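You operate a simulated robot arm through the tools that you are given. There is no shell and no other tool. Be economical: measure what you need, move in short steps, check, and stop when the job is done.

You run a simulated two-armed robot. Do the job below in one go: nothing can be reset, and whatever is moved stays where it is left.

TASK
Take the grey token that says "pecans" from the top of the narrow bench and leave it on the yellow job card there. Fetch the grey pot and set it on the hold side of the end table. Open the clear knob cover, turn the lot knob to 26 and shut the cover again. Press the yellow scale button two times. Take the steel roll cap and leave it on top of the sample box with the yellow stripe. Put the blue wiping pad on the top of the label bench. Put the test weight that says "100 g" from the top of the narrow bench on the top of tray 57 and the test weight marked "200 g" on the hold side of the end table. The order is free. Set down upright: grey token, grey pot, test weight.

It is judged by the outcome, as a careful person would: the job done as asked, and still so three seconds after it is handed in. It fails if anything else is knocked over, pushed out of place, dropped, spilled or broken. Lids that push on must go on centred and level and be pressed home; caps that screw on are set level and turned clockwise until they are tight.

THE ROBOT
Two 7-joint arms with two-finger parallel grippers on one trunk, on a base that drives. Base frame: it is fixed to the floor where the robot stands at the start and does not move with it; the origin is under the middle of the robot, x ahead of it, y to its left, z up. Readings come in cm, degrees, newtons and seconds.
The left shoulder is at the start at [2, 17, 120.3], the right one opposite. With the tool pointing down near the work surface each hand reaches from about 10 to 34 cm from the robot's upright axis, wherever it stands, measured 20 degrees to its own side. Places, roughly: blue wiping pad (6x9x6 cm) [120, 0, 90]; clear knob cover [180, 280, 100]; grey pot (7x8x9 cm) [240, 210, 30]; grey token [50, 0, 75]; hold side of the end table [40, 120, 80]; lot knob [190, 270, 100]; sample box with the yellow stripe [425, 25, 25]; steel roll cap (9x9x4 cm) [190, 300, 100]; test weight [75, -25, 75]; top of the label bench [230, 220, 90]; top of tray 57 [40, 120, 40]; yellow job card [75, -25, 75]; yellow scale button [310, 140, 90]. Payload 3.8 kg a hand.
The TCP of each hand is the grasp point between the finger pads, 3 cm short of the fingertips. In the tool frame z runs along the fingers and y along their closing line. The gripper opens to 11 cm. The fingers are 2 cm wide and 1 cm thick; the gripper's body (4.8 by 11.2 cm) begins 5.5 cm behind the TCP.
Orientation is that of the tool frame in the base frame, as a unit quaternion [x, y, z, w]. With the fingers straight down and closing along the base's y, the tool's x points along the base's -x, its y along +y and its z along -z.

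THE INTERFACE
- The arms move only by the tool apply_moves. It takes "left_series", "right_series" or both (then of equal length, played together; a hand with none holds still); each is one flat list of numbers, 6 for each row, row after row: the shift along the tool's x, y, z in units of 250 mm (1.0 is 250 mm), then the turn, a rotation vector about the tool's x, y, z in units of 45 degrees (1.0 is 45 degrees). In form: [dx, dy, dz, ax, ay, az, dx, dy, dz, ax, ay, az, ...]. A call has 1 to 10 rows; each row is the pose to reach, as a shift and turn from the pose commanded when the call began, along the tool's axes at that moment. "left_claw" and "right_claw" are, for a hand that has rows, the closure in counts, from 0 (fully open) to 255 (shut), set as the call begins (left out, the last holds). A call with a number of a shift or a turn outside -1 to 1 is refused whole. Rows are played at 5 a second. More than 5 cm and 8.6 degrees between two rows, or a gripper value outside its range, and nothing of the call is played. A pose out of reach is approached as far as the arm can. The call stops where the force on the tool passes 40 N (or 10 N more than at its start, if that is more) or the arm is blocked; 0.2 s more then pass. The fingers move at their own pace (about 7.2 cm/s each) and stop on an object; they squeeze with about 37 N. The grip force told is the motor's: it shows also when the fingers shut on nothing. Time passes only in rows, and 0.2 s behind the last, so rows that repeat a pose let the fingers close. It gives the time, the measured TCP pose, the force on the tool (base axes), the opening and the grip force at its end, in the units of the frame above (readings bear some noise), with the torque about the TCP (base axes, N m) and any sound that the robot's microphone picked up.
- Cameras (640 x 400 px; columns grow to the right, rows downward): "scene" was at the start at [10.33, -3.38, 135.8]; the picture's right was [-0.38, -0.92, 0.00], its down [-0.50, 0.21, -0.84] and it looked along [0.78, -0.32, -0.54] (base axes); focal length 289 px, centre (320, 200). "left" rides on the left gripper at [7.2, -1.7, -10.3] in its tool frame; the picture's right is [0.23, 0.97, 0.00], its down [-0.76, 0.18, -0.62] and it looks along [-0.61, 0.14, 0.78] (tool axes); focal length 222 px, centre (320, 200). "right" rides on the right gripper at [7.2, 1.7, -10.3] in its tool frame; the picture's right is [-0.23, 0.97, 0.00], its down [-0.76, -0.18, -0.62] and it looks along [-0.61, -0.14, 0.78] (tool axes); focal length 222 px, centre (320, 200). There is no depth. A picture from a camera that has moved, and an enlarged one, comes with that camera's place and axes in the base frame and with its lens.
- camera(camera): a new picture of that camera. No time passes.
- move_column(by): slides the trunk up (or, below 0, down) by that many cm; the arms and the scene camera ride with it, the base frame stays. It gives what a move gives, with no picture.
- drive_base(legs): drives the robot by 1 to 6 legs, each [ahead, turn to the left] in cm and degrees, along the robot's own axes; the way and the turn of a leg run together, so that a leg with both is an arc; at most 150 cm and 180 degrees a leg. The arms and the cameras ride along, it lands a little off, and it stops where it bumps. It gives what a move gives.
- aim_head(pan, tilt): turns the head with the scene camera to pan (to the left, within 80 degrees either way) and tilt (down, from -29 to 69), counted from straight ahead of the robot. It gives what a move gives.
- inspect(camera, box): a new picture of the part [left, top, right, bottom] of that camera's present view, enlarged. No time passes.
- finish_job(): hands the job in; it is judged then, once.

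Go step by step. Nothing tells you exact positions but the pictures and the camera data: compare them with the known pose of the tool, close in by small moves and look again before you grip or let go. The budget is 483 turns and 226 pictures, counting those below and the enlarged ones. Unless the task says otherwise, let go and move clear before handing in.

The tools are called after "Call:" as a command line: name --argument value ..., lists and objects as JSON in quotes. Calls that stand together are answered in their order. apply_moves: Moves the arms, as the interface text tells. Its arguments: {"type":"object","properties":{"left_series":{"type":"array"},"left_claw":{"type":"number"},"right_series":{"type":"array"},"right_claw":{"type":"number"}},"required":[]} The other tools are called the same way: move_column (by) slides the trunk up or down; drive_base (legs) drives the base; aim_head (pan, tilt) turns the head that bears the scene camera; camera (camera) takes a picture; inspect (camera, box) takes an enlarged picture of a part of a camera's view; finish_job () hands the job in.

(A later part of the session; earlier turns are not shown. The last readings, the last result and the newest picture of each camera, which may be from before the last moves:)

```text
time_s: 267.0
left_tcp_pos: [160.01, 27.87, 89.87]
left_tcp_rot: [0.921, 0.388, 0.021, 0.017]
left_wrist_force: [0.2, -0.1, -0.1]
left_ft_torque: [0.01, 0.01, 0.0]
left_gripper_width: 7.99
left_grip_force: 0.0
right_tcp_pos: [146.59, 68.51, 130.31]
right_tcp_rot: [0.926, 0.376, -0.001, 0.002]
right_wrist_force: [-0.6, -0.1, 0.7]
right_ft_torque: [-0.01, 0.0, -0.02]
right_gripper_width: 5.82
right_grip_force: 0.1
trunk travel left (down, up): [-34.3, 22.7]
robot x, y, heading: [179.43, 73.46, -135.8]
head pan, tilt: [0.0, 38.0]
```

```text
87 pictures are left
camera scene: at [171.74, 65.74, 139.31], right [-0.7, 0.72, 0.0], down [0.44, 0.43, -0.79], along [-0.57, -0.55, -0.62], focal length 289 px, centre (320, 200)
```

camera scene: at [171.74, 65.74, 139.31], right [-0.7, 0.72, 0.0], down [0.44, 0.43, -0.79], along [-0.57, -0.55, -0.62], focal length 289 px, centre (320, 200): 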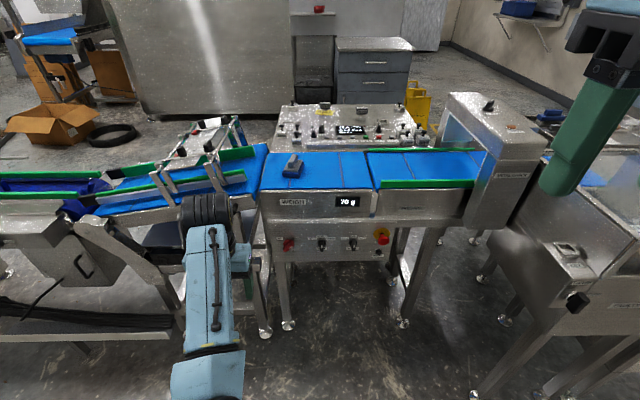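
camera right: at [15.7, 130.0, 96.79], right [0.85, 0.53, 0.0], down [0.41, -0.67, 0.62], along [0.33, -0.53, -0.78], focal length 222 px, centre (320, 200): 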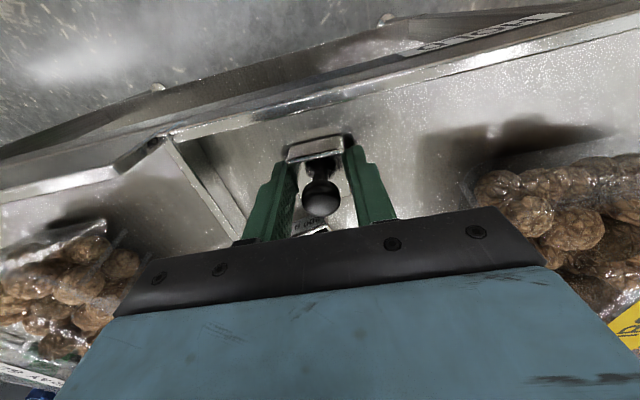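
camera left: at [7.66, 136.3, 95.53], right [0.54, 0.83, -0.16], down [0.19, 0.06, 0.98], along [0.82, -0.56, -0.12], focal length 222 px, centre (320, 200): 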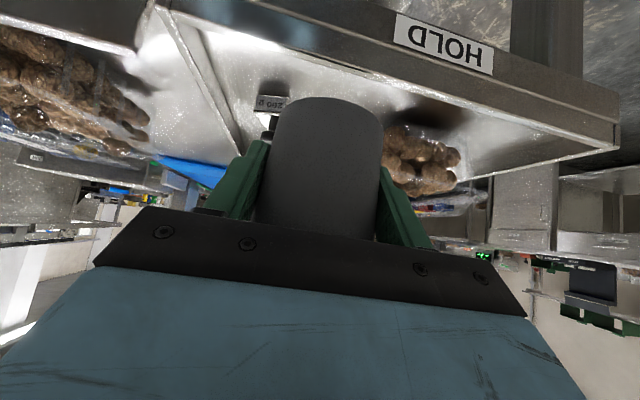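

Pad is at about (119, 0.4), belt top ≈ z 84. Raise the trunk for clearance, and drive 40 cm closer.

Call:
move_column --by 20

Call:
drive_base --legs '[[40, 0]]'

Call:
camera --camera "left"

Call:
aim_head --pan 10 --tilt 50

Call:
camera --camera "scene"

```text
time_s: 269.2
left_tcp_pos: [159.89, 27.79, 109.75]
left_tcp_rot: [0.921, 0.389, 0.021, 0.017]
left_wrist_force: [0.2, -0.6, 0.3]
left_ft_torque: [-0.02, -0.02, -0.02]
left_gripper_width: 7.96
left_grip_force: 0.0
right_tcp_pos: [146.6, 68.34, 150.25]
right_tcp_rot: [0.926, 0.376, -0.001, 0.001]
right_wrist_force: [0.0, 0.1, -0.6]
right_ft_torque: [-0.04, -0.02, 0.01]
right_gripper_width: 5.79
right_grip_force: 0.0
trunk travel left (down, up): [-54.3, 2.7]
robot x, y, heading: [179.56, 73.46, -135.8]
head pan, tilt: [0.0, 38.0]
```

```text
time_s: 271.7
left_tcp_pos: [130.73, 0.62, 109.78]
left_tcp_rot: [0.923, 0.383, 0.02, 0.018]
left_wrist_force: [0.0, 0.5, -0.3]
left_ft_torque: [0.03, 0.01, 0.03]
left_gripper_width: 7.99
left_grip_force: 0.1
right_tcp_pos: [117.92, 41.41, 150.26]
right_tcp_rot: [0.929, 0.371, -0.001, 0.002]
right_wrist_force: [0.4, 0.0, 0.5]
right_ft_torque: [0.01, 0.0, -0.02]
right_gripper_width: 5.83
right_grip_force: 0.0
trunk travel left (down, up): [-54.3, 2.7]
robot x, y, heading: [150.88, 45.6, -136.6]
head pan, tilt: [0.0, 38.0]
```

```text
86 pictures are left
camera left: at [134.27, 7.26, 120.23], right [0.85, -0.53, 0.05], down [-0.44, -0.65, 0.61], along [-0.29, -0.54, -0.79], focal length 222 px, centre (320, 200)
```

left: 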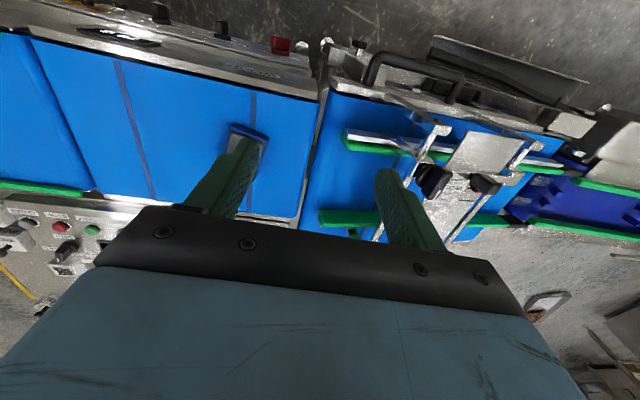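

```text
time_s: 272.4
left_tcp_pos: [130.83, 0.62, 109.83]
left_tcp_rot: [0.923, 0.384, 0.02, 0.018]
left_wrist_force: [0.1, 0.2, -0.5]
left_ft_torque: [-0.02, 0.0, 0.0]
left_gripper_width: 7.97
left_grip_force: 0.0
right_tcp_pos: [118.07, 41.41, 150.31]
right_tcp_rot: [0.929, 0.371, -0.001, 0.002]
right_wrist_force: [0.1, -0.6, 0.5]
right_ft_torque: [-0.01, 0.01, -0.01]
right_gripper_width: 5.83
right_grip_force: 0.0
trunk travel left (down, up): [-54.3, 2.7]
robot x, y, heading: [151.06, 45.99, -136.6]
head pan, tilt: [10.0, 50.0]
```

```text
85 pictures are left
camera scene: at [144.77, 38.19, 157.59], right [-0.8, 0.6, 0.0], down [0.46, 0.61, -0.64], along [-0.38, -0.52, -0.77], focal length 289 px, centre (320, 200)
```

scene: 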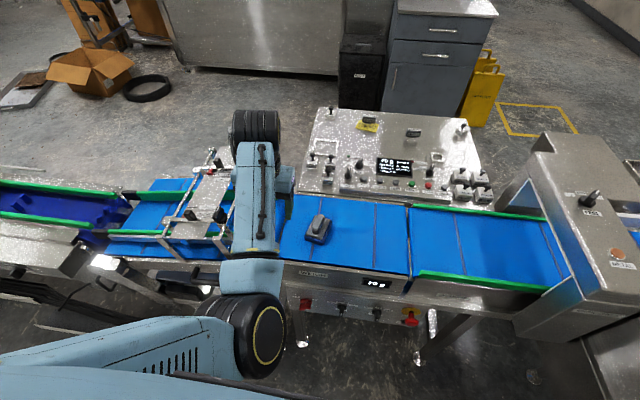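

Square up the left hand and move it above the pad.

Call:
apply_moves --left_series '[-0.12, -0.12, 0, 0.03, -0.015, 0.02, -0.24, -0.24, 0, 0.061, -0.03, 0.04, -0.369, -0.355, 0, 0.061, -0.03, 0.04, -0.369, -0.355, 0.12, 0.061, -0.03, 0.04]'

Call:
camera --camera "left"

```text
time_s: 273.4
left_tcp_pos: [118.12, 0.16, 106.22]
left_tcp_rot: [0.93, 0.368, -0.002, -0.002]
left_wrist_force: [1.2, -0.1, -0.8]
left_ft_torque: [0.04, 0.0, -0.01]
left_gripper_width: 7.97
left_grip_force: 0.1
right_tcp_pos: [118.15, 41.33, 150.39]
right_tcp_rot: [0.929, 0.371, -0.001, 0.002]
right_wrist_force: [0.5, -0.6, 0.9]
right_ft_torque: [0.03, 0.01, 0.03]
right_gripper_width: 5.83
right_grip_force: 0.0
trunk travel left (down, up): [-54.3, 2.7]
robot x, y, heading: [151.17, 45.73, -136.2]
head pan, tilt: [10.0, 50.0]
```

```text
84 pictures are left
camera left: at [122.44, 6.51, 116.66], right [0.83, -0.55, -0.01], down [-0.43, -0.65, 0.62], along [-0.35, -0.52, -0.78], focal length 222 px, centre (320, 200)
```

left: 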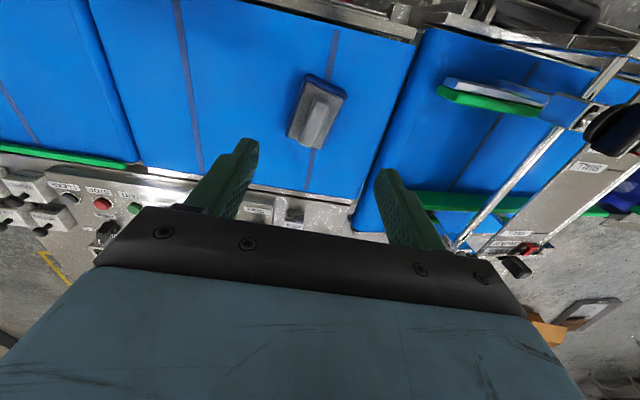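

Pad centre (117.3, -0.9), handle nearly aligned with my fingers. Fine-adjust and descend partway.

Call:
apply_moves --left_series '[-0.052, 0.009, 0.1, 0, 0, 0.089, -0.052, 0.009, 0.28, 0, 0, 0.089, -0.052, 0.009, 0.46, 0, 0, 0.089]' --left_claw 130

Call:
camera --camera "left"

Call:
inspect --camera "scene" --box '[240, 170, 400, 270]'

```text
time_s: 274.2
left_tcp_pos: [118.52, -0.11, 95.61]
left_tcp_rot: [0.942, 0.337, -0.003, 0.0]
left_wrist_force: [-0.3, 0.7, -0.2]
left_ft_torque: [0.0, -0.02, 0.01]
left_gripper_width: 5.38
left_grip_force: 0.0
left hand out of reach, approached as far as the arm can: row 3
right_tcp_pos: [118.1, 41.54, 150.42]
right_tcp_rot: [0.929, 0.371, -0.001, 0.002]
right_wrist_force: [0.1, 0.3, -0.2]
right_ft_torque: [0.0, 0.02, 0.0]
right_gripper_width: 5.83
right_grip_force: 0.0
trunk travel left (down, up): [-54.3, 2.7]
robot x, y, heading: [150.84, 45.67, -136.6]
head pan, tilt: [10.0, 50.0]
```

```text
83 pictures are left
camera left: at [123.33, 6.01, 106.06], right [0.79, -0.61, 0.0], down [-0.47, -0.62, 0.63], along [-0.38, -0.5, -0.78], focal length 222 px, centre (320, 200)
```

left: 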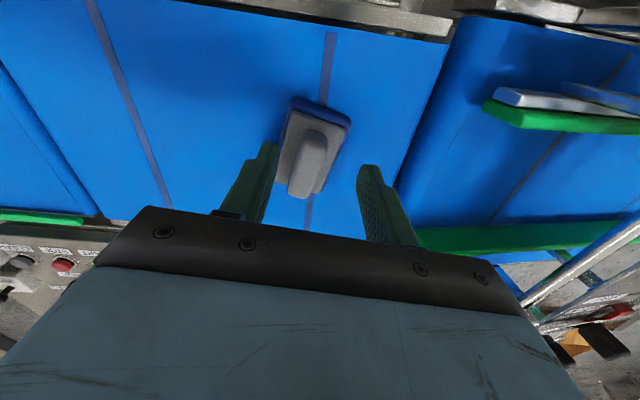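

```text
4.00 times, centred on (320, 220) of scene
camera zoom: at [144.85, 38.27, 157.59], right [-0.8, 0.6, 0.0], down [0.46, 0.62, -0.64], along [-0.38, -0.52, -0.77], focal length 1155 px, centre (320, 120)
```

zoom: 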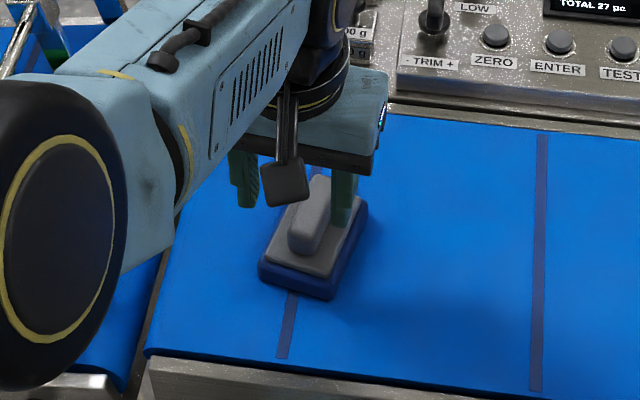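

Use the column to lower (arm reach is limited), then trim.

Call:
move_column --by -3.5

Call:
apply_moves --left_series '[-0.01, -0.01, 0, 0, 0, 0, -0.02, -0.017, 0, 0, 0, 0]'

Call:
inspect --camera "left" --box '[220, 90, 420, 240]'

```text
time_s: 275.0
left_tcp_pos: [118.8, 0.05, 92.06]
left_tcp_rot: [0.942, 0.335, 0.0, 0.0]
left_wrist_force: [0.1, 0.0, 0.2]
left_ft_torque: [0.0, 0.01, 0.0]
left_gripper_width: 5.38
left_grip_force: 0.0
right_tcp_pos: [117.9, 41.46, 146.85]
right_tcp_rot: [0.929, 0.37, -0.002, 0.001]
right_wrist_force: [0.2, 0.8, 0.1]
right_ft_torque: [0.04, -0.01, -0.02]
right_gripper_width: 5.82
right_grip_force: 0.0
trunk travel left (down, up): [-50.8, 6.2]
robot x, y, heading: [150.53, 45.85, -136.3]
head pan, tilt: [10.0, 50.0]
```

```text
time_s: 275.6
left_tcp_pos: [118.48, 0.24, 92.2]
left_tcp_rot: [0.942, 0.336, 0.0, -0.001]
left_wrist_force: [0.7, -0.4, -0.3]
left_ft_torque: [0.01, 0.02, -0.02]
left_gripper_width: 5.36
left_grip_force: 0.0
left hand out of reach, approached as far as the arm can: row 2
right_tcp_pos: [118.03, 41.49, 146.8]
right_tcp_rot: [0.929, 0.37, 0.0, 0.003]
right_wrist_force: [-0.7, -0.4, -0.1]
right_ft_torque: [-0.01, 0.01, -0.02]
right_gripper_width: 5.83
right_grip_force: 0.0
trunk travel left (down, up): [-50.8, 6.2]
robot x, y, heading: [150.9, 45.71, -136.7]
head pan, tilt: [10.0, 50.0]
```

```text
2.67 times, centred on (320, 165) of left
camera zoom: at [123.06, 6.24, 102.54], right [0.79, -0.61, 0.0], down [-0.48, -0.62, 0.62], along [-0.38, -0.49, -0.78], focal length 592 px, centre (320, 293)
```

zoom: 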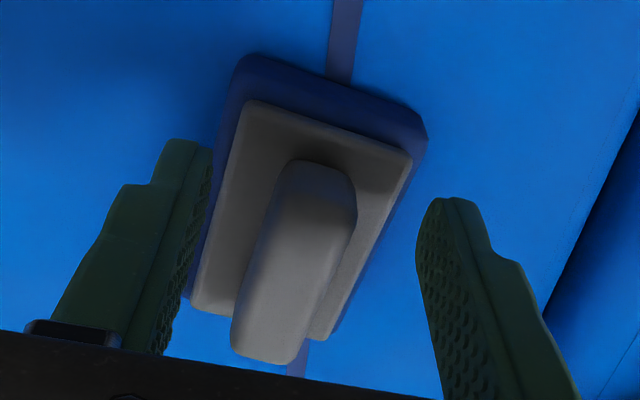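

Handle is ~1.5 cm farther ahead; drive base forward 2.5 cm.

Call:
drive_base --legs '[[2.5, 0]]'

Call:
inspect --camera "left" --box '[220, 90, 420, 240]'

```text
time_s: 276.4
left_tcp_pos: [116.61, -1.5, 92.23]
left_tcp_rot: [0.942, 0.336, 0.0, -0.001]
left_wrist_force: [0.7, -0.2, -0.1]
left_ft_torque: [0.0, 0.0, 0.02]
left_gripper_width: 5.37
left_grip_force: 0.0
right_tcp_pos: [116.33, 39.78, 146.85]
right_tcp_rot: [0.929, 0.371, -0.001, 0.003]
right_wrist_force: [-0.9, 0.0, -0.2]
right_ft_torque: [-0.02, 0.02, -0.01]
right_gripper_width: 5.8
right_grip_force: 0.1
trunk travel left (down, up): [-50.8, 6.2]
robot x, y, heading: [148.93, 44.01, -136.7]
head pan, tilt: [10.0, 50.0]
```

```text
2.67 times, centred on (320, 165) of left
camera zoom: at [121.31, 4.59, 102.58], right [0.79, -0.61, 0.0], down [-0.48, -0.62, 0.62], along [-0.38, -0.49, -0.78], focal length 592 px, centre (320, 293)
```

zoom: 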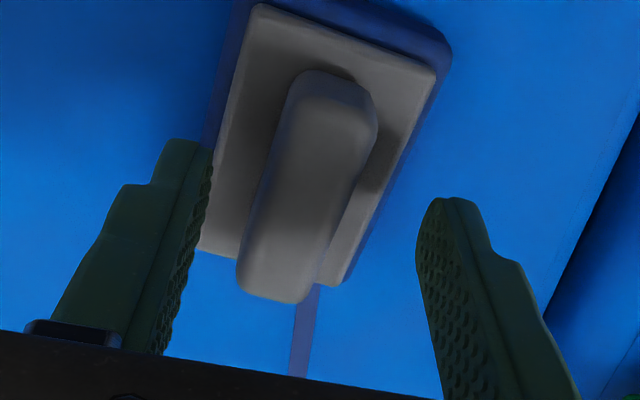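

Call:
apply_moves --left_series '[0.03, -0.014, 0.02, 0, 0, 0, 0.03, -0.014, 0.06, 0, 0, 0]'

Call:
apply_moves --left_series '[0, 0, 0.012, 0, 0, 0, 0, 0, 0.024, 0, 0, 0]'

Call:
inspect --camera "scene" --box '[270, 180, 366, 240]'

```text
time_s: 277.0
left_tcp_pos: [117.08, -0.77, 90.67]
left_tcp_rot: [0.942, 0.335, -0.001, 0.0]
left_wrist_force: [0.2, -0.2, -1.0]
left_ft_torque: [0.05, 0.0, 0.0]
left_gripper_width: 5.38
left_grip_force: 0.1
right_tcp_pos: [116.09, 39.59, 146.84]
right_tcp_rot: [0.929, 0.371, -0.001, 0.002]
right_wrist_force: [0.7, -0.7, -0.1]
right_ft_torque: [0.03, -0.02, 0.02]
right_gripper_width: 5.83
right_grip_force: 0.1
trunk travel left (down, up): [-50.8, 6.2]
robot x, y, heading: [149.07, 44.05, -136.3]
head pan, tilt: [10.0, 50.0]
```

```text
time_s: 277.6
left_tcp_pos: [117.15, -0.64, 90.51]
left_tcp_rot: [0.942, 0.336, 0.001, -0.002]
left_wrist_force: [-0.7, 0.2, -0.3]
left_ft_torque: [-0.01, 0.03, 0.03]
left_gripper_width: 5.38
left_grip_force: 0.0
left hand out of reach, approached as far as the arm can: row 2
right_tcp_pos: [116.21, 39.69, 146.79]
right_tcp_rot: [0.929, 0.371, -0.002, 0.002]
right_wrist_force: [-0.4, -0.4, 0.7]
right_ft_torque: [0.01, 0.02, -0.03]
right_gripper_width: 5.81
right_grip_force: 0.0
trunk travel left (down, up): [-50.8, 6.2]
robot x, y, heading: [149.18, 43.87, -136.6]
head pan, tilt: [10.0, 50.0]
```

```text
6.67 times, centred on (318, 210) of scene
camera zoom: at [142.96, 36.46, 154.08], right [-0.8, 0.6, 0.0], down [0.46, 0.62, -0.64], along [-0.38, -0.52, -0.77], focal length 1926 px, centre (333, 133)
```

zoom: 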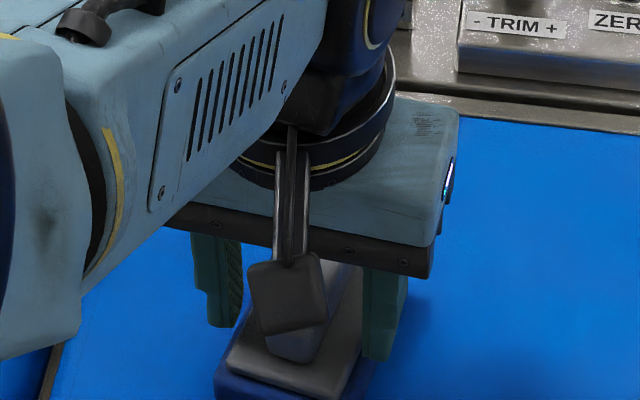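

Fingers straddle the handle. Close.

Call:
apply_moves --left_series '[0, 0, 0, 0, 0, 0, 0, 0, 0, 0, 0, 0, 0, 0, 0, 0, 0, 0, 0, 0, 0, 0, 0, 0]' --left_claw 255

Call:
inspect --camera "left" --box '[220, 90, 420, 240]'

```text
time_s: 278.6
left_tcp_pos: [117.11, -0.52, 90.46]
left_tcp_rot: [0.942, 0.336, 0.0, -0.001]
left_wrist_force: [-0.5, 0.3, 0.7]
left_ft_torque: [-0.01, 0.0, 0.01]
left_gripper_width: 2.09
left_grip_force: 37.1
right_tcp_pos: [116.21, 39.74, 146.81]
right_tcp_rot: [0.929, 0.371, -0.002, 0.002]
right_wrist_force: [0.0, 0.0, 0.2]
right_ft_torque: [0.01, 0.02, -0.02]
right_gripper_width: 5.82
right_grip_force: 0.0
trunk travel left (down, up): [-50.8, 6.2]
robot x, y, heading: [149.18, 43.9, -136.5]
head pan, tilt: [10.0, 50.0]
```

```text
2.67 times, centred on (320, 165) of left
camera zoom: at [121.8, 5.4, 100.86], right [0.79, -0.61, 0.0], down [-0.48, -0.62, 0.62], along [-0.38, -0.49, -0.78], focal length 592 px, centre (320, 293)
```

zoom: 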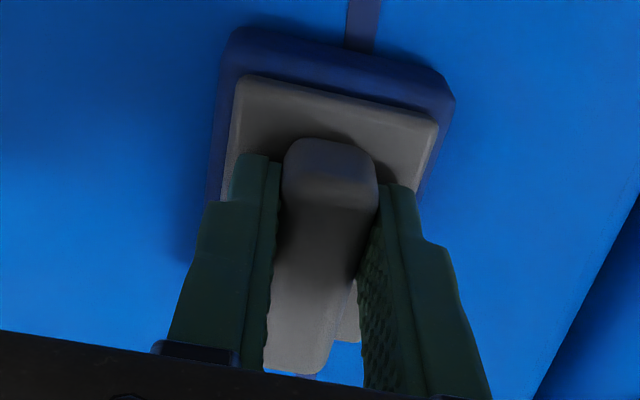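

Pad gripped. Lift and reverse out.

Call:
apply_moves --left_series '[0, 0, -0.1, 0, 0, 0, 0, 0, -0.25, 0, 0, 0, 0, 0, -0.4, 0, 0, 0, 0, 0, -0.5, 0, 0, 0]'

Call:
drive_base --legs '[[-45, 0]]'

Call:
camera --camera "left"

```text
time_s: 279.6
left_tcp_pos: [112.87, -3.07, 101.14]
left_tcp_rot: [0.942, 0.336, 0.002, 0.0]
left_wrist_force: [0.0, 0.1, -1.1]
left_ft_torque: [0.03, 0.03, 0.01]
left_gripper_width: 2.1
left_grip_force: 37.2
left hand out of reach, approached as far as the arm can: row 1, 2, 3, 4
right_tcp_pos: [116.21, 39.71, 146.73]
right_tcp_rot: [0.929, 0.37, -0.001, 0.002]
right_wrist_force: [0.2, 0.5, -0.4]
right_ft_torque: [0.0, 0.03, 0.0]
right_gripper_width: 5.83
right_grip_force: 0.1
trunk travel left (down, up): [-50.8, 6.2]
robot x, y, heading: [149.32, 43.89, -136.3]
head pan, tilt: [10.0, 50.0]
```

```text
time_s: 282.3
left_tcp_pos: [145.48, 27.63, 101.14]
left_tcp_rot: [0.941, 0.337, 0.001, -0.001]
left_wrist_force: [-0.3, 0.0, -0.1]
left_ft_torque: [0.04, -0.03, 0.0]
left_gripper_width: 2.11
left_grip_force: 37.1
right_tcp_pos: [148.63, 70.3, 146.96]
right_tcp_rot: [0.928, 0.372, -0.001, 0.002]
right_wrist_force: [-0.3, -0.2, 0.1]
right_ft_torque: [-0.04, -0.05, 0.02]
right_gripper_width: 5.81
right_grip_force: 0.1
trunk travel left (down, up): [-50.8, 6.2]
robot x, y, heading: [181.54, 74.86, -136.6]
head pan, tilt: [10.0, 50.0]
```

```text
77 pictures are left
camera left: at [150.1, 33.56, 111.59], right [0.79, -0.61, 0.0], down [-0.48, -0.62, 0.62], along [-0.38, -0.49, -0.78], focal length 222 px, centre (320, 200)
```

left: 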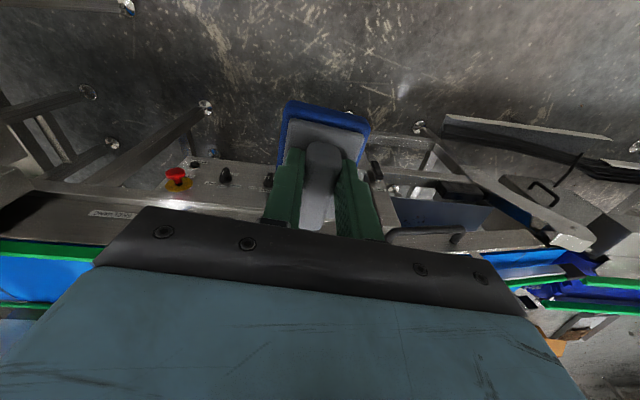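

Pad held. Drive to the label bench in front of the free spot beside the lamp box.

Call:
drive_base --legs '[[0, -133], [66, 0], [0, -47]]'

Call:
aim_head --pan 10 --tilt 40

Call:
camera --camera "scene"

```text
time_s: 293.7
left_tcp_pos: [220.31, 187.93, 101.21]
left_tcp_rot: [-0.323, 0.946, 0.0, 0.0]
left_wrist_force: [-0.2, -0.1, -0.2]
left_ft_torque: [-0.02, 0.01, -0.01]
left_gripper_width: 2.09
left_grip_force: 36.7
right_tcp_pos: [215.98, 145.09, 146.94]
right_tcp_rot: [-0.358, 0.934, 0.002, 0.001]
right_wrist_force: [-0.2, 0.3, 0.2]
right_ft_torque: [-0.03, 0.0, 0.02]
right_gripper_width: 5.82
right_grip_force: 0.0
trunk travel left (down, up): [-50.8, 6.2]
robot x, y, heading: [182.91, 141.83, 41.9]
head pan, tilt: [10.0, 50.0]
```

```text
time_s: 294.4
left_tcp_pos: [220.24, 187.94, 101.16]
left_tcp_rot: [-0.324, 0.946, -0.001, -0.001]
left_wrist_force: [-0.7, -0.5, -0.1]
left_ft_torque: [-0.04, 0.01, 0.0]
left_gripper_width: 2.11
left_grip_force: 37.0
right_tcp_pos: [215.94, 145.25, 146.86]
right_tcp_rot: [-0.358, 0.934, 0.003, 0.001]
right_wrist_force: [-0.2, 0.3, 0.1]
right_ft_torque: [0.01, 0.02, 0.0]
right_gripper_width: 5.81
right_grip_force: 0.0
trunk travel left (down, up): [-50.8, 6.2]
robot x, y, heading: [182.62, 141.89, 42.0]
head pan, tilt: [10.0, 40.0]
```

```text
76 pictures are left
camera scene: at [189.77, 149.92, 155.5], right [0.79, -0.62, 0.0], down [-0.4, -0.51, -0.77], along [0.47, 0.6, -0.64], focal length 289 px, centre (320, 200)
```

scene: 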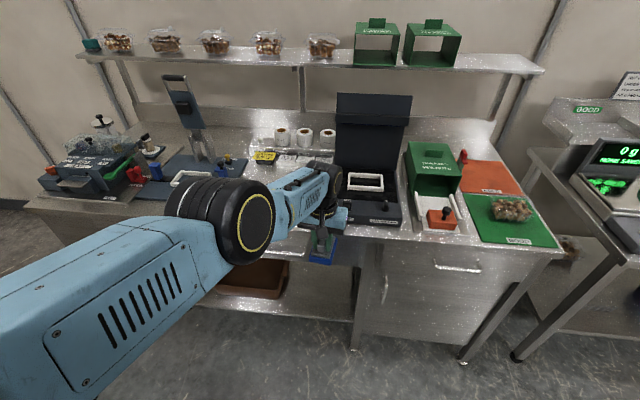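

Call:
camera --camera "left"

Call:
inspect --camera "scene" --box '[250, 160, 430, 270]'

```text
75 pictures are left
camera left: at [215.71, 182.31, 111.58], right [-0.78, 0.63, 0.0], down [0.49, 0.61, 0.62], along [0.39, 0.48, -0.78], focal length 222 px, centre (320, 200)
```

left: 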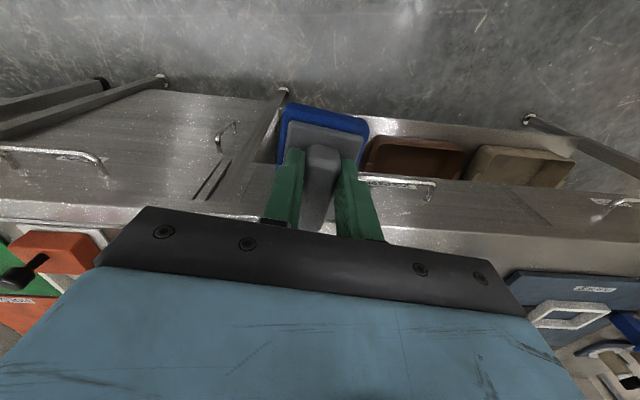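

```text
3.56 times, centred on (340, 215) of scene
camera zoom: at [189.77, 149.92, 155.5], right [0.79, -0.62, 0.0], down [-0.4, -0.51, -0.77], along [0.47, 0.6, -0.64], focal length 1027 px, centre (249, 147)
```

zoom: 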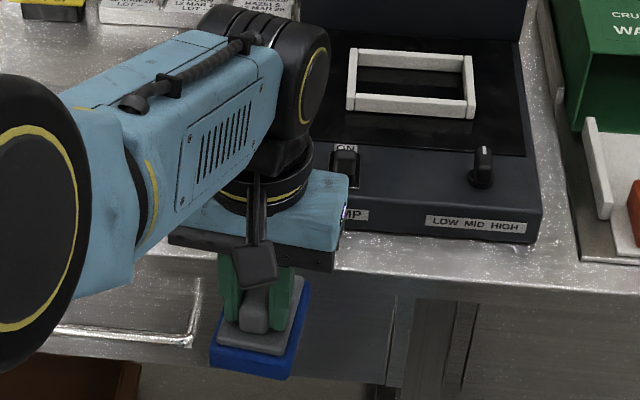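

I'll raise the trunk 6 cm, shift the hand 6 cm left toward the gap between the clear tray and the lamp box, then drive 15 cm forward.

Call:
move_column --by 6

Call:
apply_moves --left_series '[0, 0.12, 0, 0, 0, 0, 0, 0.24, 0, 0, 0, 0]'

Call:
drive_base --legs '[[15, 0]]'

Call:
camera --camera "left"

Call:
inspect --camera "scene" --box '[210, 130, 430, 268]'

```text
time_s: 295.4
left_tcp_pos: [220.32, 187.85, 107.12]
left_tcp_rot: [-0.323, 0.946, -0.001, -0.001]
left_wrist_force: [1.0, -0.3, -0.8]
left_ft_torque: [-0.03, 0.0, 0.01]
left_gripper_width: 2.1
left_grip_force: 37.0
right_tcp_pos: [215.92, 145.21, 152.91]
right_tcp_rot: [-0.358, 0.934, 0.002, 0.002]
right_wrist_force: [-0.2, 0.2, 0.7]
right_ft_torque: [-0.03, 0.01, 0.01]
right_gripper_width: 5.82
right_grip_force: 0.1
trunk travel left (down, up): [-56.8, 0.2]
robot x, y, heading: [182.95, 141.97, 42.0]
head pan, tilt: [10.0, 40.0]
```

```text
time_s: 296.1
left_tcp_pos: [217.08, 193.14, 106.82]
left_tcp_rot: [-0.323, 0.946, -0.002, -0.001]
left_wrist_force: [-0.8, 0.2, -1.3]
left_ft_torque: [-0.03, -0.02, 0.04]
left_gripper_width: 2.13
left_grip_force: 37.5
left hand out of reach, approached as far as the arm can: row 1, 2
right_tcp_pos: [215.99, 145.16, 152.78]
right_tcp_rot: [-0.359, 0.933, 0.001, 0.001]
right_wrist_force: [-0.6, -0.1, -0.2]
right_ft_torque: [0.0, 0.01, -0.03]
right_gripper_width: 5.82
right_grip_force: 0.1
trunk travel left (down, up): [-56.8, 0.2]
robot x, y, heading: [182.94, 141.45, 42.0]
head pan, tilt: [10.0, 40.0]
```

```text
time_s: 297.4
left_tcp_pos: [228.05, 202.89, 107.03]
left_tcp_rot: [-0.324, 0.946, 0.0, -0.002]
left_wrist_force: [0.1, 0.2, -1.5]
left_ft_torque: [-0.01, -0.01, 0.0]
left_gripper_width: 2.08
left_grip_force: 36.8
right_tcp_pos: [227.05, 155.11, 152.81]
right_tcp_rot: [-0.358, 0.934, 0.003, 0.002]
right_wrist_force: [-0.5, -0.4, -0.4]
right_ft_torque: [0.01, -0.01, 0.01]
right_gripper_width: 5.82
right_grip_force: 0.0
trunk travel left (down, up): [-56.8, 0.2]
robot x, y, heading: [194.07, 151.73, 41.9]
head pan, tilt: [10.0, 40.0]
```

```text
73 pictures are left
camera left: at [223.6, 197.34, 117.37], right [-0.78, 0.63, 0.0], down [0.5, 0.61, 0.62], along [0.39, 0.48, -0.78], focal length 222 px, centre (320, 200)
```

left: 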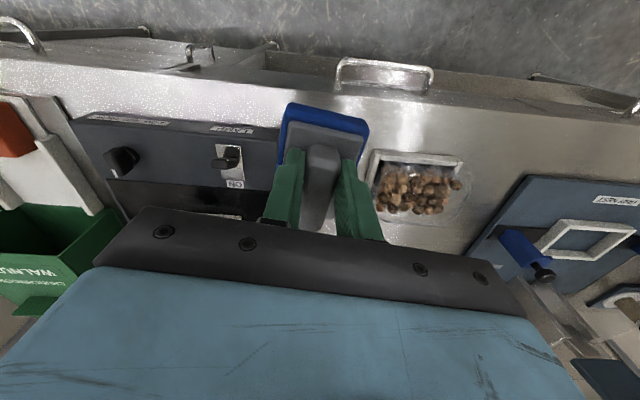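

```text
2.90 times, centred on (320, 199) of scene
camera zoom: at [200.78, 159.81, 161.51], right [0.79, -0.62, 0.0], down [-0.4, -0.51, -0.77], along [0.47, 0.6, -0.64], focal length 837 px, centre (320, 203)
```

zoom: 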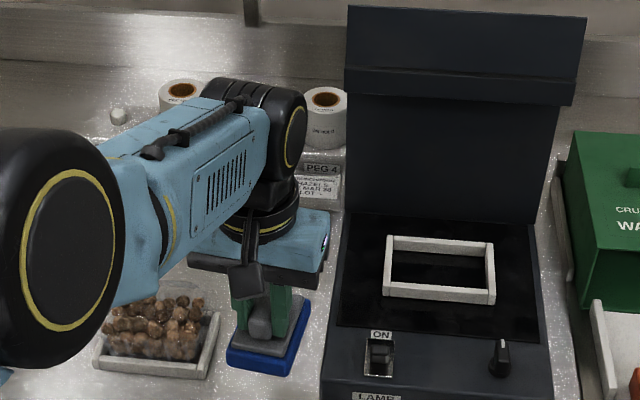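

Pad is about over the front edge; drive 6 cm further, then lower.

Call:
drive_base --legs '[[6, 0]]'

Call:
move_column --by -7

Call:
camera --camera "left"

Call:
inspect --camera "scene" --box '[210, 130, 430, 268]'

```text
time_s: 298.4
left_tcp_pos: [232.64, 207.01, 106.95]
left_tcp_rot: [-0.323, 0.946, 0.0, -0.002]
left_wrist_force: [0.4, -0.8, -0.9]
left_ft_torque: [-0.01, 0.0, 0.02]
left_gripper_width: 2.1
left_grip_force: 37.1
right_tcp_pos: [231.51, 159.12, 152.79]
right_tcp_rot: [-0.358, 0.934, 0.003, 0.002]
right_wrist_force: [0.3, -0.2, 0.0]
right_ft_torque: [-0.01, -0.02, -0.01]
right_gripper_width: 5.79
right_grip_force: 0.0
trunk travel left (down, up): [-56.8, 0.2]
robot x, y, heading: [198.6, 155.58, 41.9]
head pan, tilt: [10.0, 40.0]
```

```text
time_s: 299.5
left_tcp_pos: [232.78, 207.1, 99.85]
left_tcp_rot: [-0.323, 0.946, -0.001, -0.001]
left_wrist_force: [-0.7, -0.1, -0.7]
left_ft_torque: [-0.03, 0.0, -0.02]
left_gripper_width: 2.1
left_grip_force: 37.4
right_tcp_pos: [231.48, 159.15, 145.8]
right_tcp_rot: [-0.358, 0.934, 0.002, 0.001]
right_wrist_force: [0.0, 0.3, 0.6]
right_ft_torque: [0.01, 0.02, 0.04]
right_gripper_width: 5.82
right_grip_force: 0.0
trunk travel left (down, up): [-49.8, 7.2]
robot x, y, heading: [198.52, 155.63, 41.9]
head pan, tilt: [10.0, 40.0]
```

```text
71 pictures are left
camera left: at [228.15, 201.41, 110.34], right [-0.78, 0.63, 0.0], down [0.5, 0.61, 0.62], along [0.39, 0.48, -0.78], focal length 222 px, centre (320, 200)
```

left: 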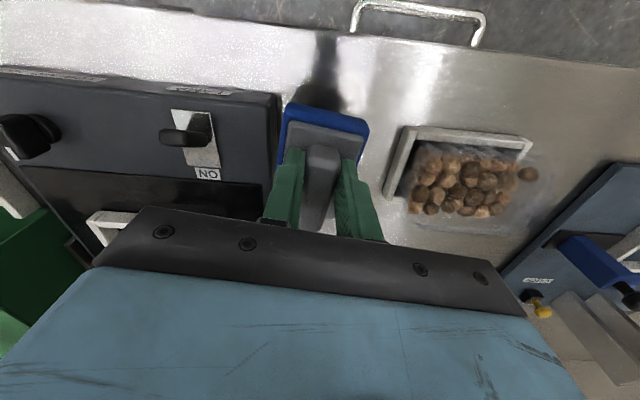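

```text
2.90 times, centred on (320, 199) of scene
camera zoom: at [205.35, 163.91, 154.5], right [0.79, -0.62, 0.0], down [-0.4, -0.51, -0.77], along [0.47, 0.6, -0.64], focal length 837 px, centre (320, 203)
```

zoom: 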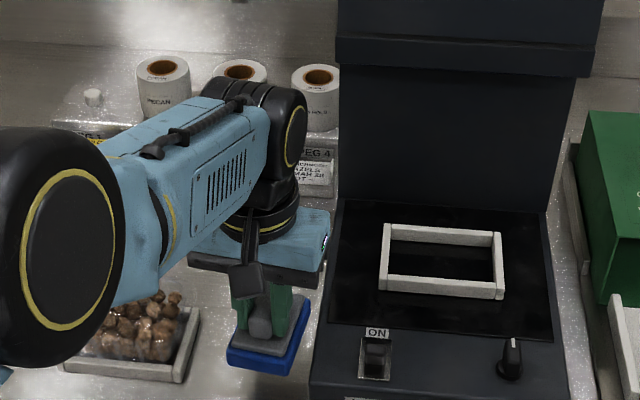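

Shift 1.5 cm left to centre in the gap, then lower stepwise.

Call:
apply_moves --left_series '[0, 0.03, 0, 0, 0, 0, 0, 0.06, 0, 0, 0, 0]'

Call:
apply_moves --left_series '[0, 0, 0.04, 0, 0, 0, 0, 0, 0.08, 0, 0, 0, 0, 0, 0.1, 0, 0, 0]'

Call:
camera --camera "left"

```text
time_s: 300.1
left_tcp_pos: [231.87, 208.14, 99.96]
left_tcp_rot: [-0.323, 0.946, -0.001, -0.002]
left_wrist_force: [-0.7, -0.4, -0.6]
left_ft_torque: [0.0, 0.0, 0.02]
left_gripper_width: 2.11
left_grip_force: 37.1
right_tcp_pos: [231.45, 159.23, 145.86]
right_tcp_rot: [-0.358, 0.934, 0.002, 0.002]
right_wrist_force: [0.5, 0.4, -0.3]
right_ft_torque: [-0.01, 0.0, 0.02]
right_gripper_width: 5.79
right_grip_force: 0.0
trunk travel left (down, up): [-49.8, 7.2]
robot x, y, heading: [198.44, 155.84, 41.8]
head pan, tilt: [10.0, 40.0]
```

```text
time_s: 300.9
left_tcp_pos: [231.37, 207.74, 98.15]
left_tcp_rot: [-0.323, 0.946, 0.0, -0.002]
left_wrist_force: [-0.2, -0.1, -1.0]
left_ft_torque: [0.01, -0.04, 0.01]
left_gripper_width: 2.12
left_grip_force: 37.0
left hand out of reach, approached as far as the arm can: row 2, 3
right_tcp_pos: [231.5, 159.15, 145.85]
right_tcp_rot: [-0.358, 0.934, 0.002, 0.001]
right_wrist_force: [-0.7, 0.0, -0.4]
right_ft_torque: [-0.02, -0.01, -0.02]
right_gripper_width: 5.79
right_grip_force: 0.0
trunk travel left (down, up): [-49.8, 7.2]
robot x, y, heading: [198.26, 155.65, 42.0]
head pan, tilt: [10.0, 40.0]
```

```text
69 pictures are left
camera left: at [226.81, 202.23, 108.54], right [-0.77, 0.63, 0.0], down [0.5, 0.61, 0.62], along [0.39, 0.48, -0.78], focal length 222 px, centre (320, 200)
```

left: 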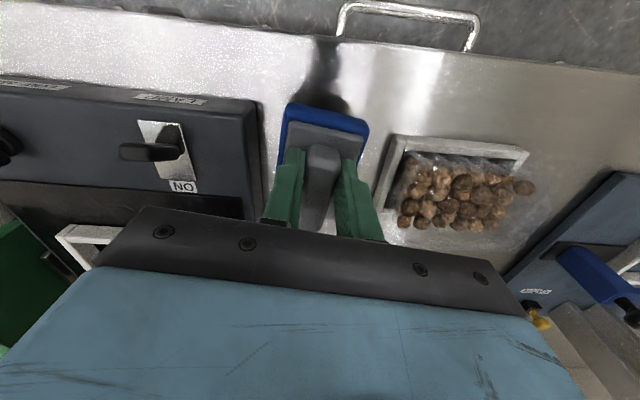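

Call:
move_column --by -2

Call:
move_column --by -1

Call:
camera --camera "left"

```text
time_s: 301.5
left_tcp_pos: [231.45, 207.78, 96.27]
left_tcp_rot: [-0.322, 0.947, -0.002, -0.001]
left_wrist_force: [0.2, -0.1, -0.5]
left_ft_torque: [-0.01, -0.05, -0.03]
left_gripper_width: 2.09
left_grip_force: 36.7
right_tcp_pos: [231.46, 159.18, 143.86]
right_tcp_rot: [-0.358, 0.934, 0.003, 0.003]
right_wrist_force: [0.4, 0.8, -0.5]
right_ft_torque: [0.02, 0.01, -0.01]
right_gripper_width: 5.83
right_grip_force: 0.1
trunk travel left (down, up): [-47.8, 9.2]
robot x, y, heading: [198.33, 155.75, 41.9]
head pan, tilt: [10.0, 40.0]
```

```text
time_s: 302.1
left_tcp_pos: [231.33, 207.82, 95.15]
left_tcp_rot: [-0.323, 0.947, -0.002, -0.001]
left_wrist_force: [0.4, 0.1, -0.2]
left_ft_torque: [-0.02, 0.03, 0.01]
left_gripper_width: 2.1
left_grip_force: 37.4
right_tcp_pos: [231.36, 159.18, 142.86]
right_tcp_rot: [-0.359, 0.933, 0.003, 0.002]
right_wrist_force: [0.1, -0.2, 0.1]
right_ft_torque: [0.03, -0.02, 0.0]
right_gripper_width: 5.81
right_grip_force: 0.1
trunk travel left (down, up): [-46.8, 10.2]
robot x, y, heading: [198.32, 155.81, 41.7]
head pan, tilt: [10.0, 40.0]
```

```text
68 pictures are left
camera left: at [226.8, 202.21, 105.55], right [-0.78, 0.63, 0.0], down [0.5, 0.61, 0.62], along [0.39, 0.48, -0.78], focal length 222 px, centre (320, 200)
```

left: 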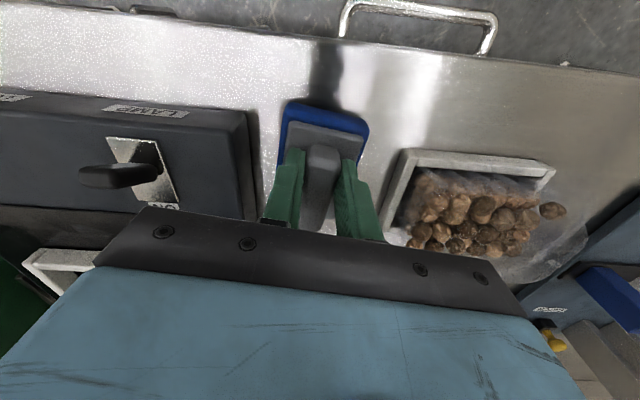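

Call:
move_column --by -0.7

Call:
move_column --by -0.7

Call:
move_column --by -0.5

```text
time_s: 302.7
left_tcp_pos: [231.35, 207.84, 94.45]
left_tcp_rot: [-0.323, 0.946, -0.002, -0.002]
left_wrist_force: [1.1, -0.2, 0.0]
left_ft_torque: [-0.01, -0.02, 0.0]
left_gripper_width: 2.12
left_grip_force: 37.2
right_tcp_pos: [231.53, 159.22, 142.17]
right_tcp_rot: [-0.359, 0.933, 0.003, 0.003]
right_wrist_force: [0.9, 0.6, 0.0]
right_ft_torque: [0.02, 0.03, 0.0]
right_gripper_width: 5.82
right_grip_force: 0.1
trunk travel left (down, up): [-46.1, 10.9]
robot x, y, heading: [198.72, 155.97, 41.9]
head pan, tilt: [10.0, 40.0]
```

```text
time_s: 303.2
left_tcp_pos: [231.39, 207.83, 94.16]
left_tcp_rot: [-0.322, 0.947, 0.002, 0.002]
left_wrist_force: [-2.5, -0.8, 23.4]
left_ft_torque: [-0.41, 0.61, -0.07]
left_gripper_width: 2.09
left_grip_force: 37.0
right_tcp_pos: [231.36, 159.03, 141.57]
right_tcp_rot: [-0.359, 0.933, 0.003, 0.002]
right_wrist_force: [0.2, 0.9, 0.3]
right_ft_torque: [-0.01, 0.0, -0.01]
right_gripper_width: 5.81
right_grip_force: 0.1
trunk travel left (down, up): [-45.4, 11.6]
robot x, y, heading: [198.26, 155.76, 41.9]
head pan, tilt: [10.0, 40.0]
```

```text
time_s: 303.7
left_tcp_pos: [231.76, 208.18, 94.04]
left_tcp_rot: [-0.323, 0.946, 0.002, 0.004]
left_wrist_force: [-3.9, -4.3, 15.7]
left_ft_torque: [-0.51, 0.37, -0.04]
left_gripper_width: 2.11
left_grip_force: 36.9
right_tcp_pos: [231.44, 159.13, 141.01]
right_tcp_rot: [-0.358, 0.934, 0.002, 0.002]
right_wrist_force: [-0.5, 0.0, 0.1]
right_ft_torque: [-0.06, 0.06, 0.01]
right_gripper_width: 5.85
right_grip_force: 0.1
trunk travel left (down, up): [-45.0, 12.0]
robot x, y, heading: [198.16, 155.44, 41.9]
head pan, tilt: [10.0, 40.0]
stopped: the force on the tool passed its limit at 42 N (the readings are from after the stop); the commanded pose is now the measured one
```

On the bench. Ease up, release and lift.

Call:
move_column --by 0.3

Call:
apply_moves --left_series '[0, 0, 0, 0, 0, 0, 0, 0, 0, 0, 0, 0, 0, 0, 0, 0, 0, 0]' --left_claw 140

Call:
move_column --by 12

Call:
camera --camera "left"

```text
time_s: 304.2
left_tcp_pos: [231.61, 208.03, 94.11]
left_tcp_rot: [-0.323, 0.946, 0.001, 0.002]
left_wrist_force: [-0.2, 0.6, 1.1]
left_ft_torque: [0.04, -0.16, 0.03]
left_gripper_width: 2.1
left_grip_force: 36.9
right_tcp_pos: [231.59, 159.26, 141.39]
right_tcp_rot: [-0.358, 0.934, 0.003, 0.002]
right_wrist_force: [0.5, -0.4, -1.1]
right_ft_torque: [0.01, 0.03, -0.03]
right_gripper_width: 5.84
right_grip_force: 0.1
trunk travel left (down, up): [-45.3, 11.7]
robot x, y, heading: [198.38, 155.78, 41.6]
head pan, tilt: [10.0, 40.0]
```

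```text
time_s: 305.0
left_tcp_pos: [231.6, 208.08, 94.18]
left_tcp_rot: [-0.323, 0.946, 0.0, 0.002]
left_wrist_force: [0.1, 0.5, 0.5]
left_ft_torque: [0.0, 0.0, -0.01]
left_gripper_width: 4.95
left_grip_force: 0.1
right_tcp_pos: [231.48, 159.17, 141.36]
right_tcp_rot: [-0.359, 0.933, 0.002, 0.001]
right_wrist_force: [1.1, 0.1, 0.2]
right_ft_torque: [0.01, -0.03, -0.04]
right_gripper_width: 5.79
right_grip_force: 0.1
trunk travel left (down, up): [-45.3, 11.7]
robot x, y, heading: [198.58, 155.45, 42.1]
head pan, tilt: [10.0, 40.0]
```

```text
time_s: 306.5
left_tcp_pos: [231.55, 208.02, 105.68]
left_tcp_rot: [-0.323, 0.946, 0.0, 0.003]
left_wrist_force: [-0.7, 0.2, -0.6]
left_ft_torque: [0.01, 0.01, -0.01]
left_gripper_width: 4.95
left_grip_force: 0.1
right_tcp_pos: [231.37, 159.18, 153.07]
right_tcp_rot: [-0.359, 0.933, 0.002, 0.001]
right_wrist_force: [0.0, -0.3, 0.5]
right_ft_torque: [-0.02, 0.0, 0.0]
right_gripper_width: 5.81
right_grip_force: 0.0
right hand out of reach, approached as far as the arm can: row 1
trunk travel left (down, up): [-57.0, 0.0]
robot x, y, heading: [197.97, 155.67, 42.0]
head pan, tilt: [10.0, 40.0]
```

```text
67 pictures are left
camera left: at [226.99, 202.41, 116.15], right [-0.78, 0.63, 0.0], down [0.49, 0.6, 0.63], along [0.4, 0.49, -0.78], focal length 222 px, centre (320, 200)
```

left: 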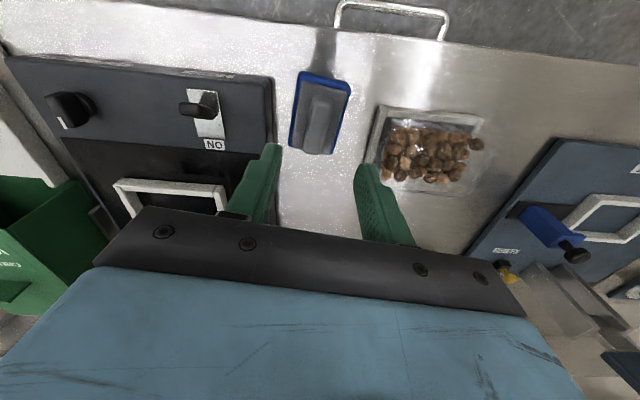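

The pad rests flat on the label bench. Now back off and move to the left end of the bench for the knob cover and cap.

Call:
drive_base --legs '[[-28, 0], [0, 90], [85, 0], [0, -90]]'

Call:
aim_head --pan 0 --tilt 30

Call:
camera --camera "scene"

```text
time_s: 320.2
left_tcp_pos: [151.82, 253.22, 105.8]
left_tcp_rot: [-0.33, 0.944, 0.001, 0.002]
left_wrist_force: [-0.4, 1.1, -0.4]
left_ft_torque: [-0.03, 0.03, -0.01]
left_gripper_width: 4.95
left_grip_force: 0.2
right_tcp_pos: [152.38, 204.14, 153.12]
right_tcp_rot: [-0.365, 0.931, 0.002, 0.001]
right_wrist_force: [0.4, 0.4, 0.0]
right_ft_torque: [-0.04, -0.01, 0.0]
right_gripper_width: 5.83
right_grip_force: 0.1
trunk travel left (down, up): [-57.0, 0.0]
robot x, y, heading: [119.53, 200.04, 42.9]
head pan, tilt: [10.0, 40.0]
```

```text
time_s: 321.0
left_tcp_pos: [151.73, 253.07, 105.88]
left_tcp_rot: [-0.329, 0.944, 0.001, 0.002]
left_wrist_force: [-1.0, -0.2, 0.2]
left_ft_torque: [-0.01, 0.04, 0.0]
left_gripper_width: 4.99
left_grip_force: 0.2
right_tcp_pos: [152.42, 204.15, 153.01]
right_tcp_rot: [-0.364, 0.931, 0.003, 0.001]
right_wrist_force: [0.1, -0.5, 0.6]
right_ft_torque: [0.01, 0.0, 0.0]
right_gripper_width: 5.8
right_grip_force: 0.1
trunk travel left (down, up): [-57.0, 0.0]
robot x, y, heading: [119.14, 200.29, 42.5]
head pan, tilt: [0.0, 30.0]
```

```text
66 pictures are left
camera scene: at [127.64, 207.89, 163.23], right [0.68, -0.73, 0.0], down [-0.37, -0.34, -0.87], along [0.64, 0.59, -0.5], focal length 289 px, centre (320, 200)
```

scene: 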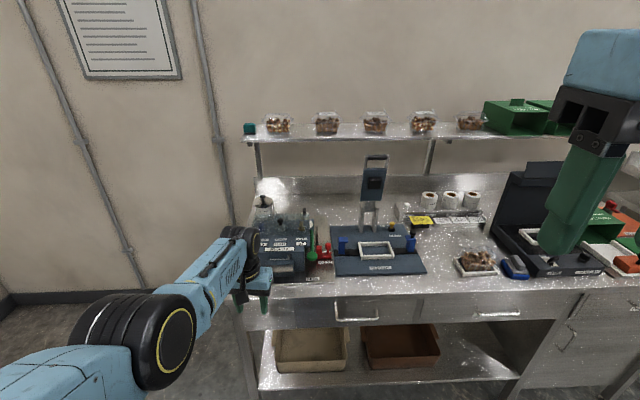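

Call:
inspect --camera "scene" --box '[230, 180, 358, 290]'

```text
3.64 times, centred on (294, 235) of scene
camera zoom: at [127.64, 207.89, 163.23], right [0.68, -0.73, 0.0], down [-0.37, -0.34, -0.87], along [0.64, 0.59, -0.5], focal length 1050 px, centre (414, 73)
```

zoom: 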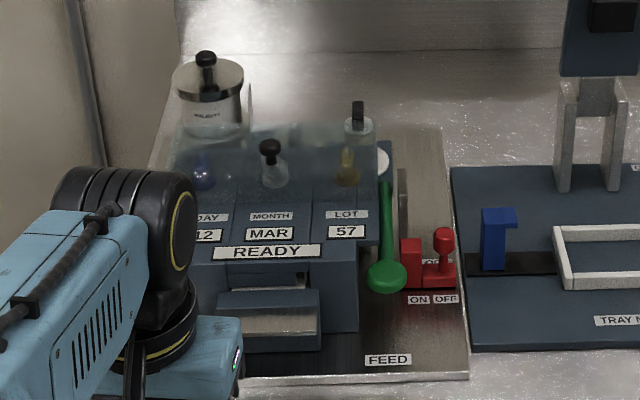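

I see the labeler: DAY/MONTH/LOT displays (LOT 57) under a clear cover, with the steel roll cap at the back left. Retract the left hand and bring trunk to normal height, then approach.

Call:
apply_moves --left_series '[0.1, 0, -0.15, 0, 0, 0, 0.2, 0, -0.3, 0, 0, 0, 0.3, 0, -0.45, 0, 0, 0, 0.4, 0, -0.6, 0, 0, 0, 0.5, 0, -0.75, 0, 0, 0]'

Call:
move_column --by -15

Call:
drive_base --legs '[[30, 0]]'

Call:
aim_head --pan 15 --tilt 50

Call:
camera --camera "scene"

```text
time_s: 322.2
left_tcp_pos: [144.07, 250.84, 119.29]
left_tcp_rot: [-0.341, 0.94, 0.012, -0.004]
left_wrist_force: [-0.1, -0.4, 0.0]
left_ft_torque: [-0.01, 0.0, -0.01]
left_gripper_width: 4.97
left_grip_force: 0.1
left hand out of reach, approached as far as the arm can: row 4, 5
right_tcp_pos: [152.5, 204.15, 153.09]
right_tcp_rot: [-0.365, 0.931, 0.003, 0.001]
right_wrist_force: [-0.7, -0.4, 0.1]
right_ft_torque: [-0.02, -0.01, 0.01]
right_gripper_width: 5.83
right_grip_force: 0.1
trunk travel left (down, up): [-57.0, 0.0]
robot x, y, heading: [119.09, 200.66, 42.9]
head pan, tilt: [0.0, 30.0]
```

```text
time_s: 323.9
left_tcp_pos: [144.21, 250.78, 104.57]
left_tcp_rot: [-0.341, 0.94, 0.012, 0.001]
left_wrist_force: [0.0, 0.6, -0.3]
left_ft_torque: [0.02, 0.04, 0.01]
left_gripper_width: 4.96
left_grip_force: 0.0
right_tcp_pos: [152.4, 204.14, 138.09]
right_tcp_rot: [-0.365, 0.931, 0.002, 0.002]
right_wrist_force: [-0.1, 0.0, 0.2]
right_ft_torque: [-0.01, 0.0, -0.01]
right_gripper_width: 5.81
right_grip_force: 0.0
trunk travel left (down, up): [-42.0, 15.0]
robot x, y, heading: [119.28, 200.34, 42.8]
head pan, tilt: [0.0, 30.0]
```

```text
time_s: 325.9
left_tcp_pos: [165.41, 270.76, 104.54]
left_tcp_rot: [-0.342, 0.94, 0.011, -0.001]
left_wrist_force: [-0.2, 0.3, -1.0]
left_ft_torque: [-0.04, 0.02, 0.03]
left_gripper_width: 4.94
left_grip_force: 0.0
right_tcp_pos: [173.69, 224.03, 138.09]
right_tcp_rot: [-0.367, 0.93, 0.003, 0.002]
right_wrist_force: [0.4, -0.6, 0.7]
right_ft_torque: [-0.01, 0.01, 0.0]
right_gripper_width: 5.82
right_grip_force: 0.0
trunk travel left (down, up): [-42.0, 15.0]
robot x, y, heading: [140.51, 219.97, 42.9]
head pan, tilt: [0.0, 30.0]
```

```text
time_s: 326.8
left_tcp_pos: [165.26, 270.85, 104.6]
left_tcp_rot: [-0.343, 0.939, 0.014, 0.0]
left_wrist_force: [-0.3, 1.3, -0.2]
left_ft_torque: [-0.01, -0.01, 0.0]
left_gripper_width: 4.97
left_grip_force: 0.1
right_tcp_pos: [173.7, 224.1, 138.09]
right_tcp_rot: [-0.366, 0.931, 0.003, 0.002]
right_wrist_force: [-0.5, 0.1, 0.0]
right_ft_torque: [-0.02, -0.01, -0.05]
right_gripper_width: 5.84
right_grip_force: 0.1
trunk travel left (down, up): [-42.0, 15.0]
robot x, y, heading: [140.72, 220.24, 42.9]
head pan, tilt: [15.0, 50.0]
```

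```text
64 pictures are left
camera scene: at [146.43, 228.06, 145.29], right [0.85, -0.53, 0.0], down [-0.41, -0.65, -0.64], along [0.34, 0.55, -0.77], focal length 289 px, centre (320, 200)
```

scene: 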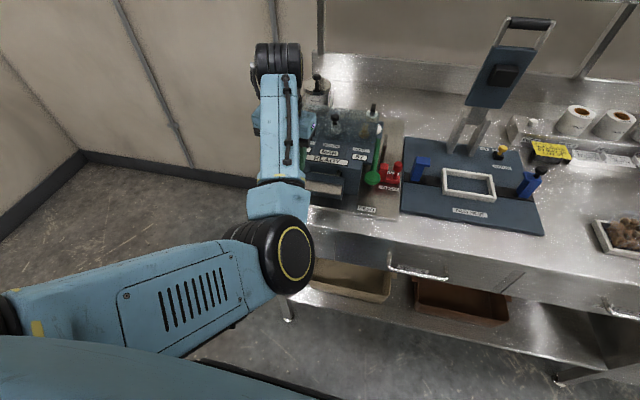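

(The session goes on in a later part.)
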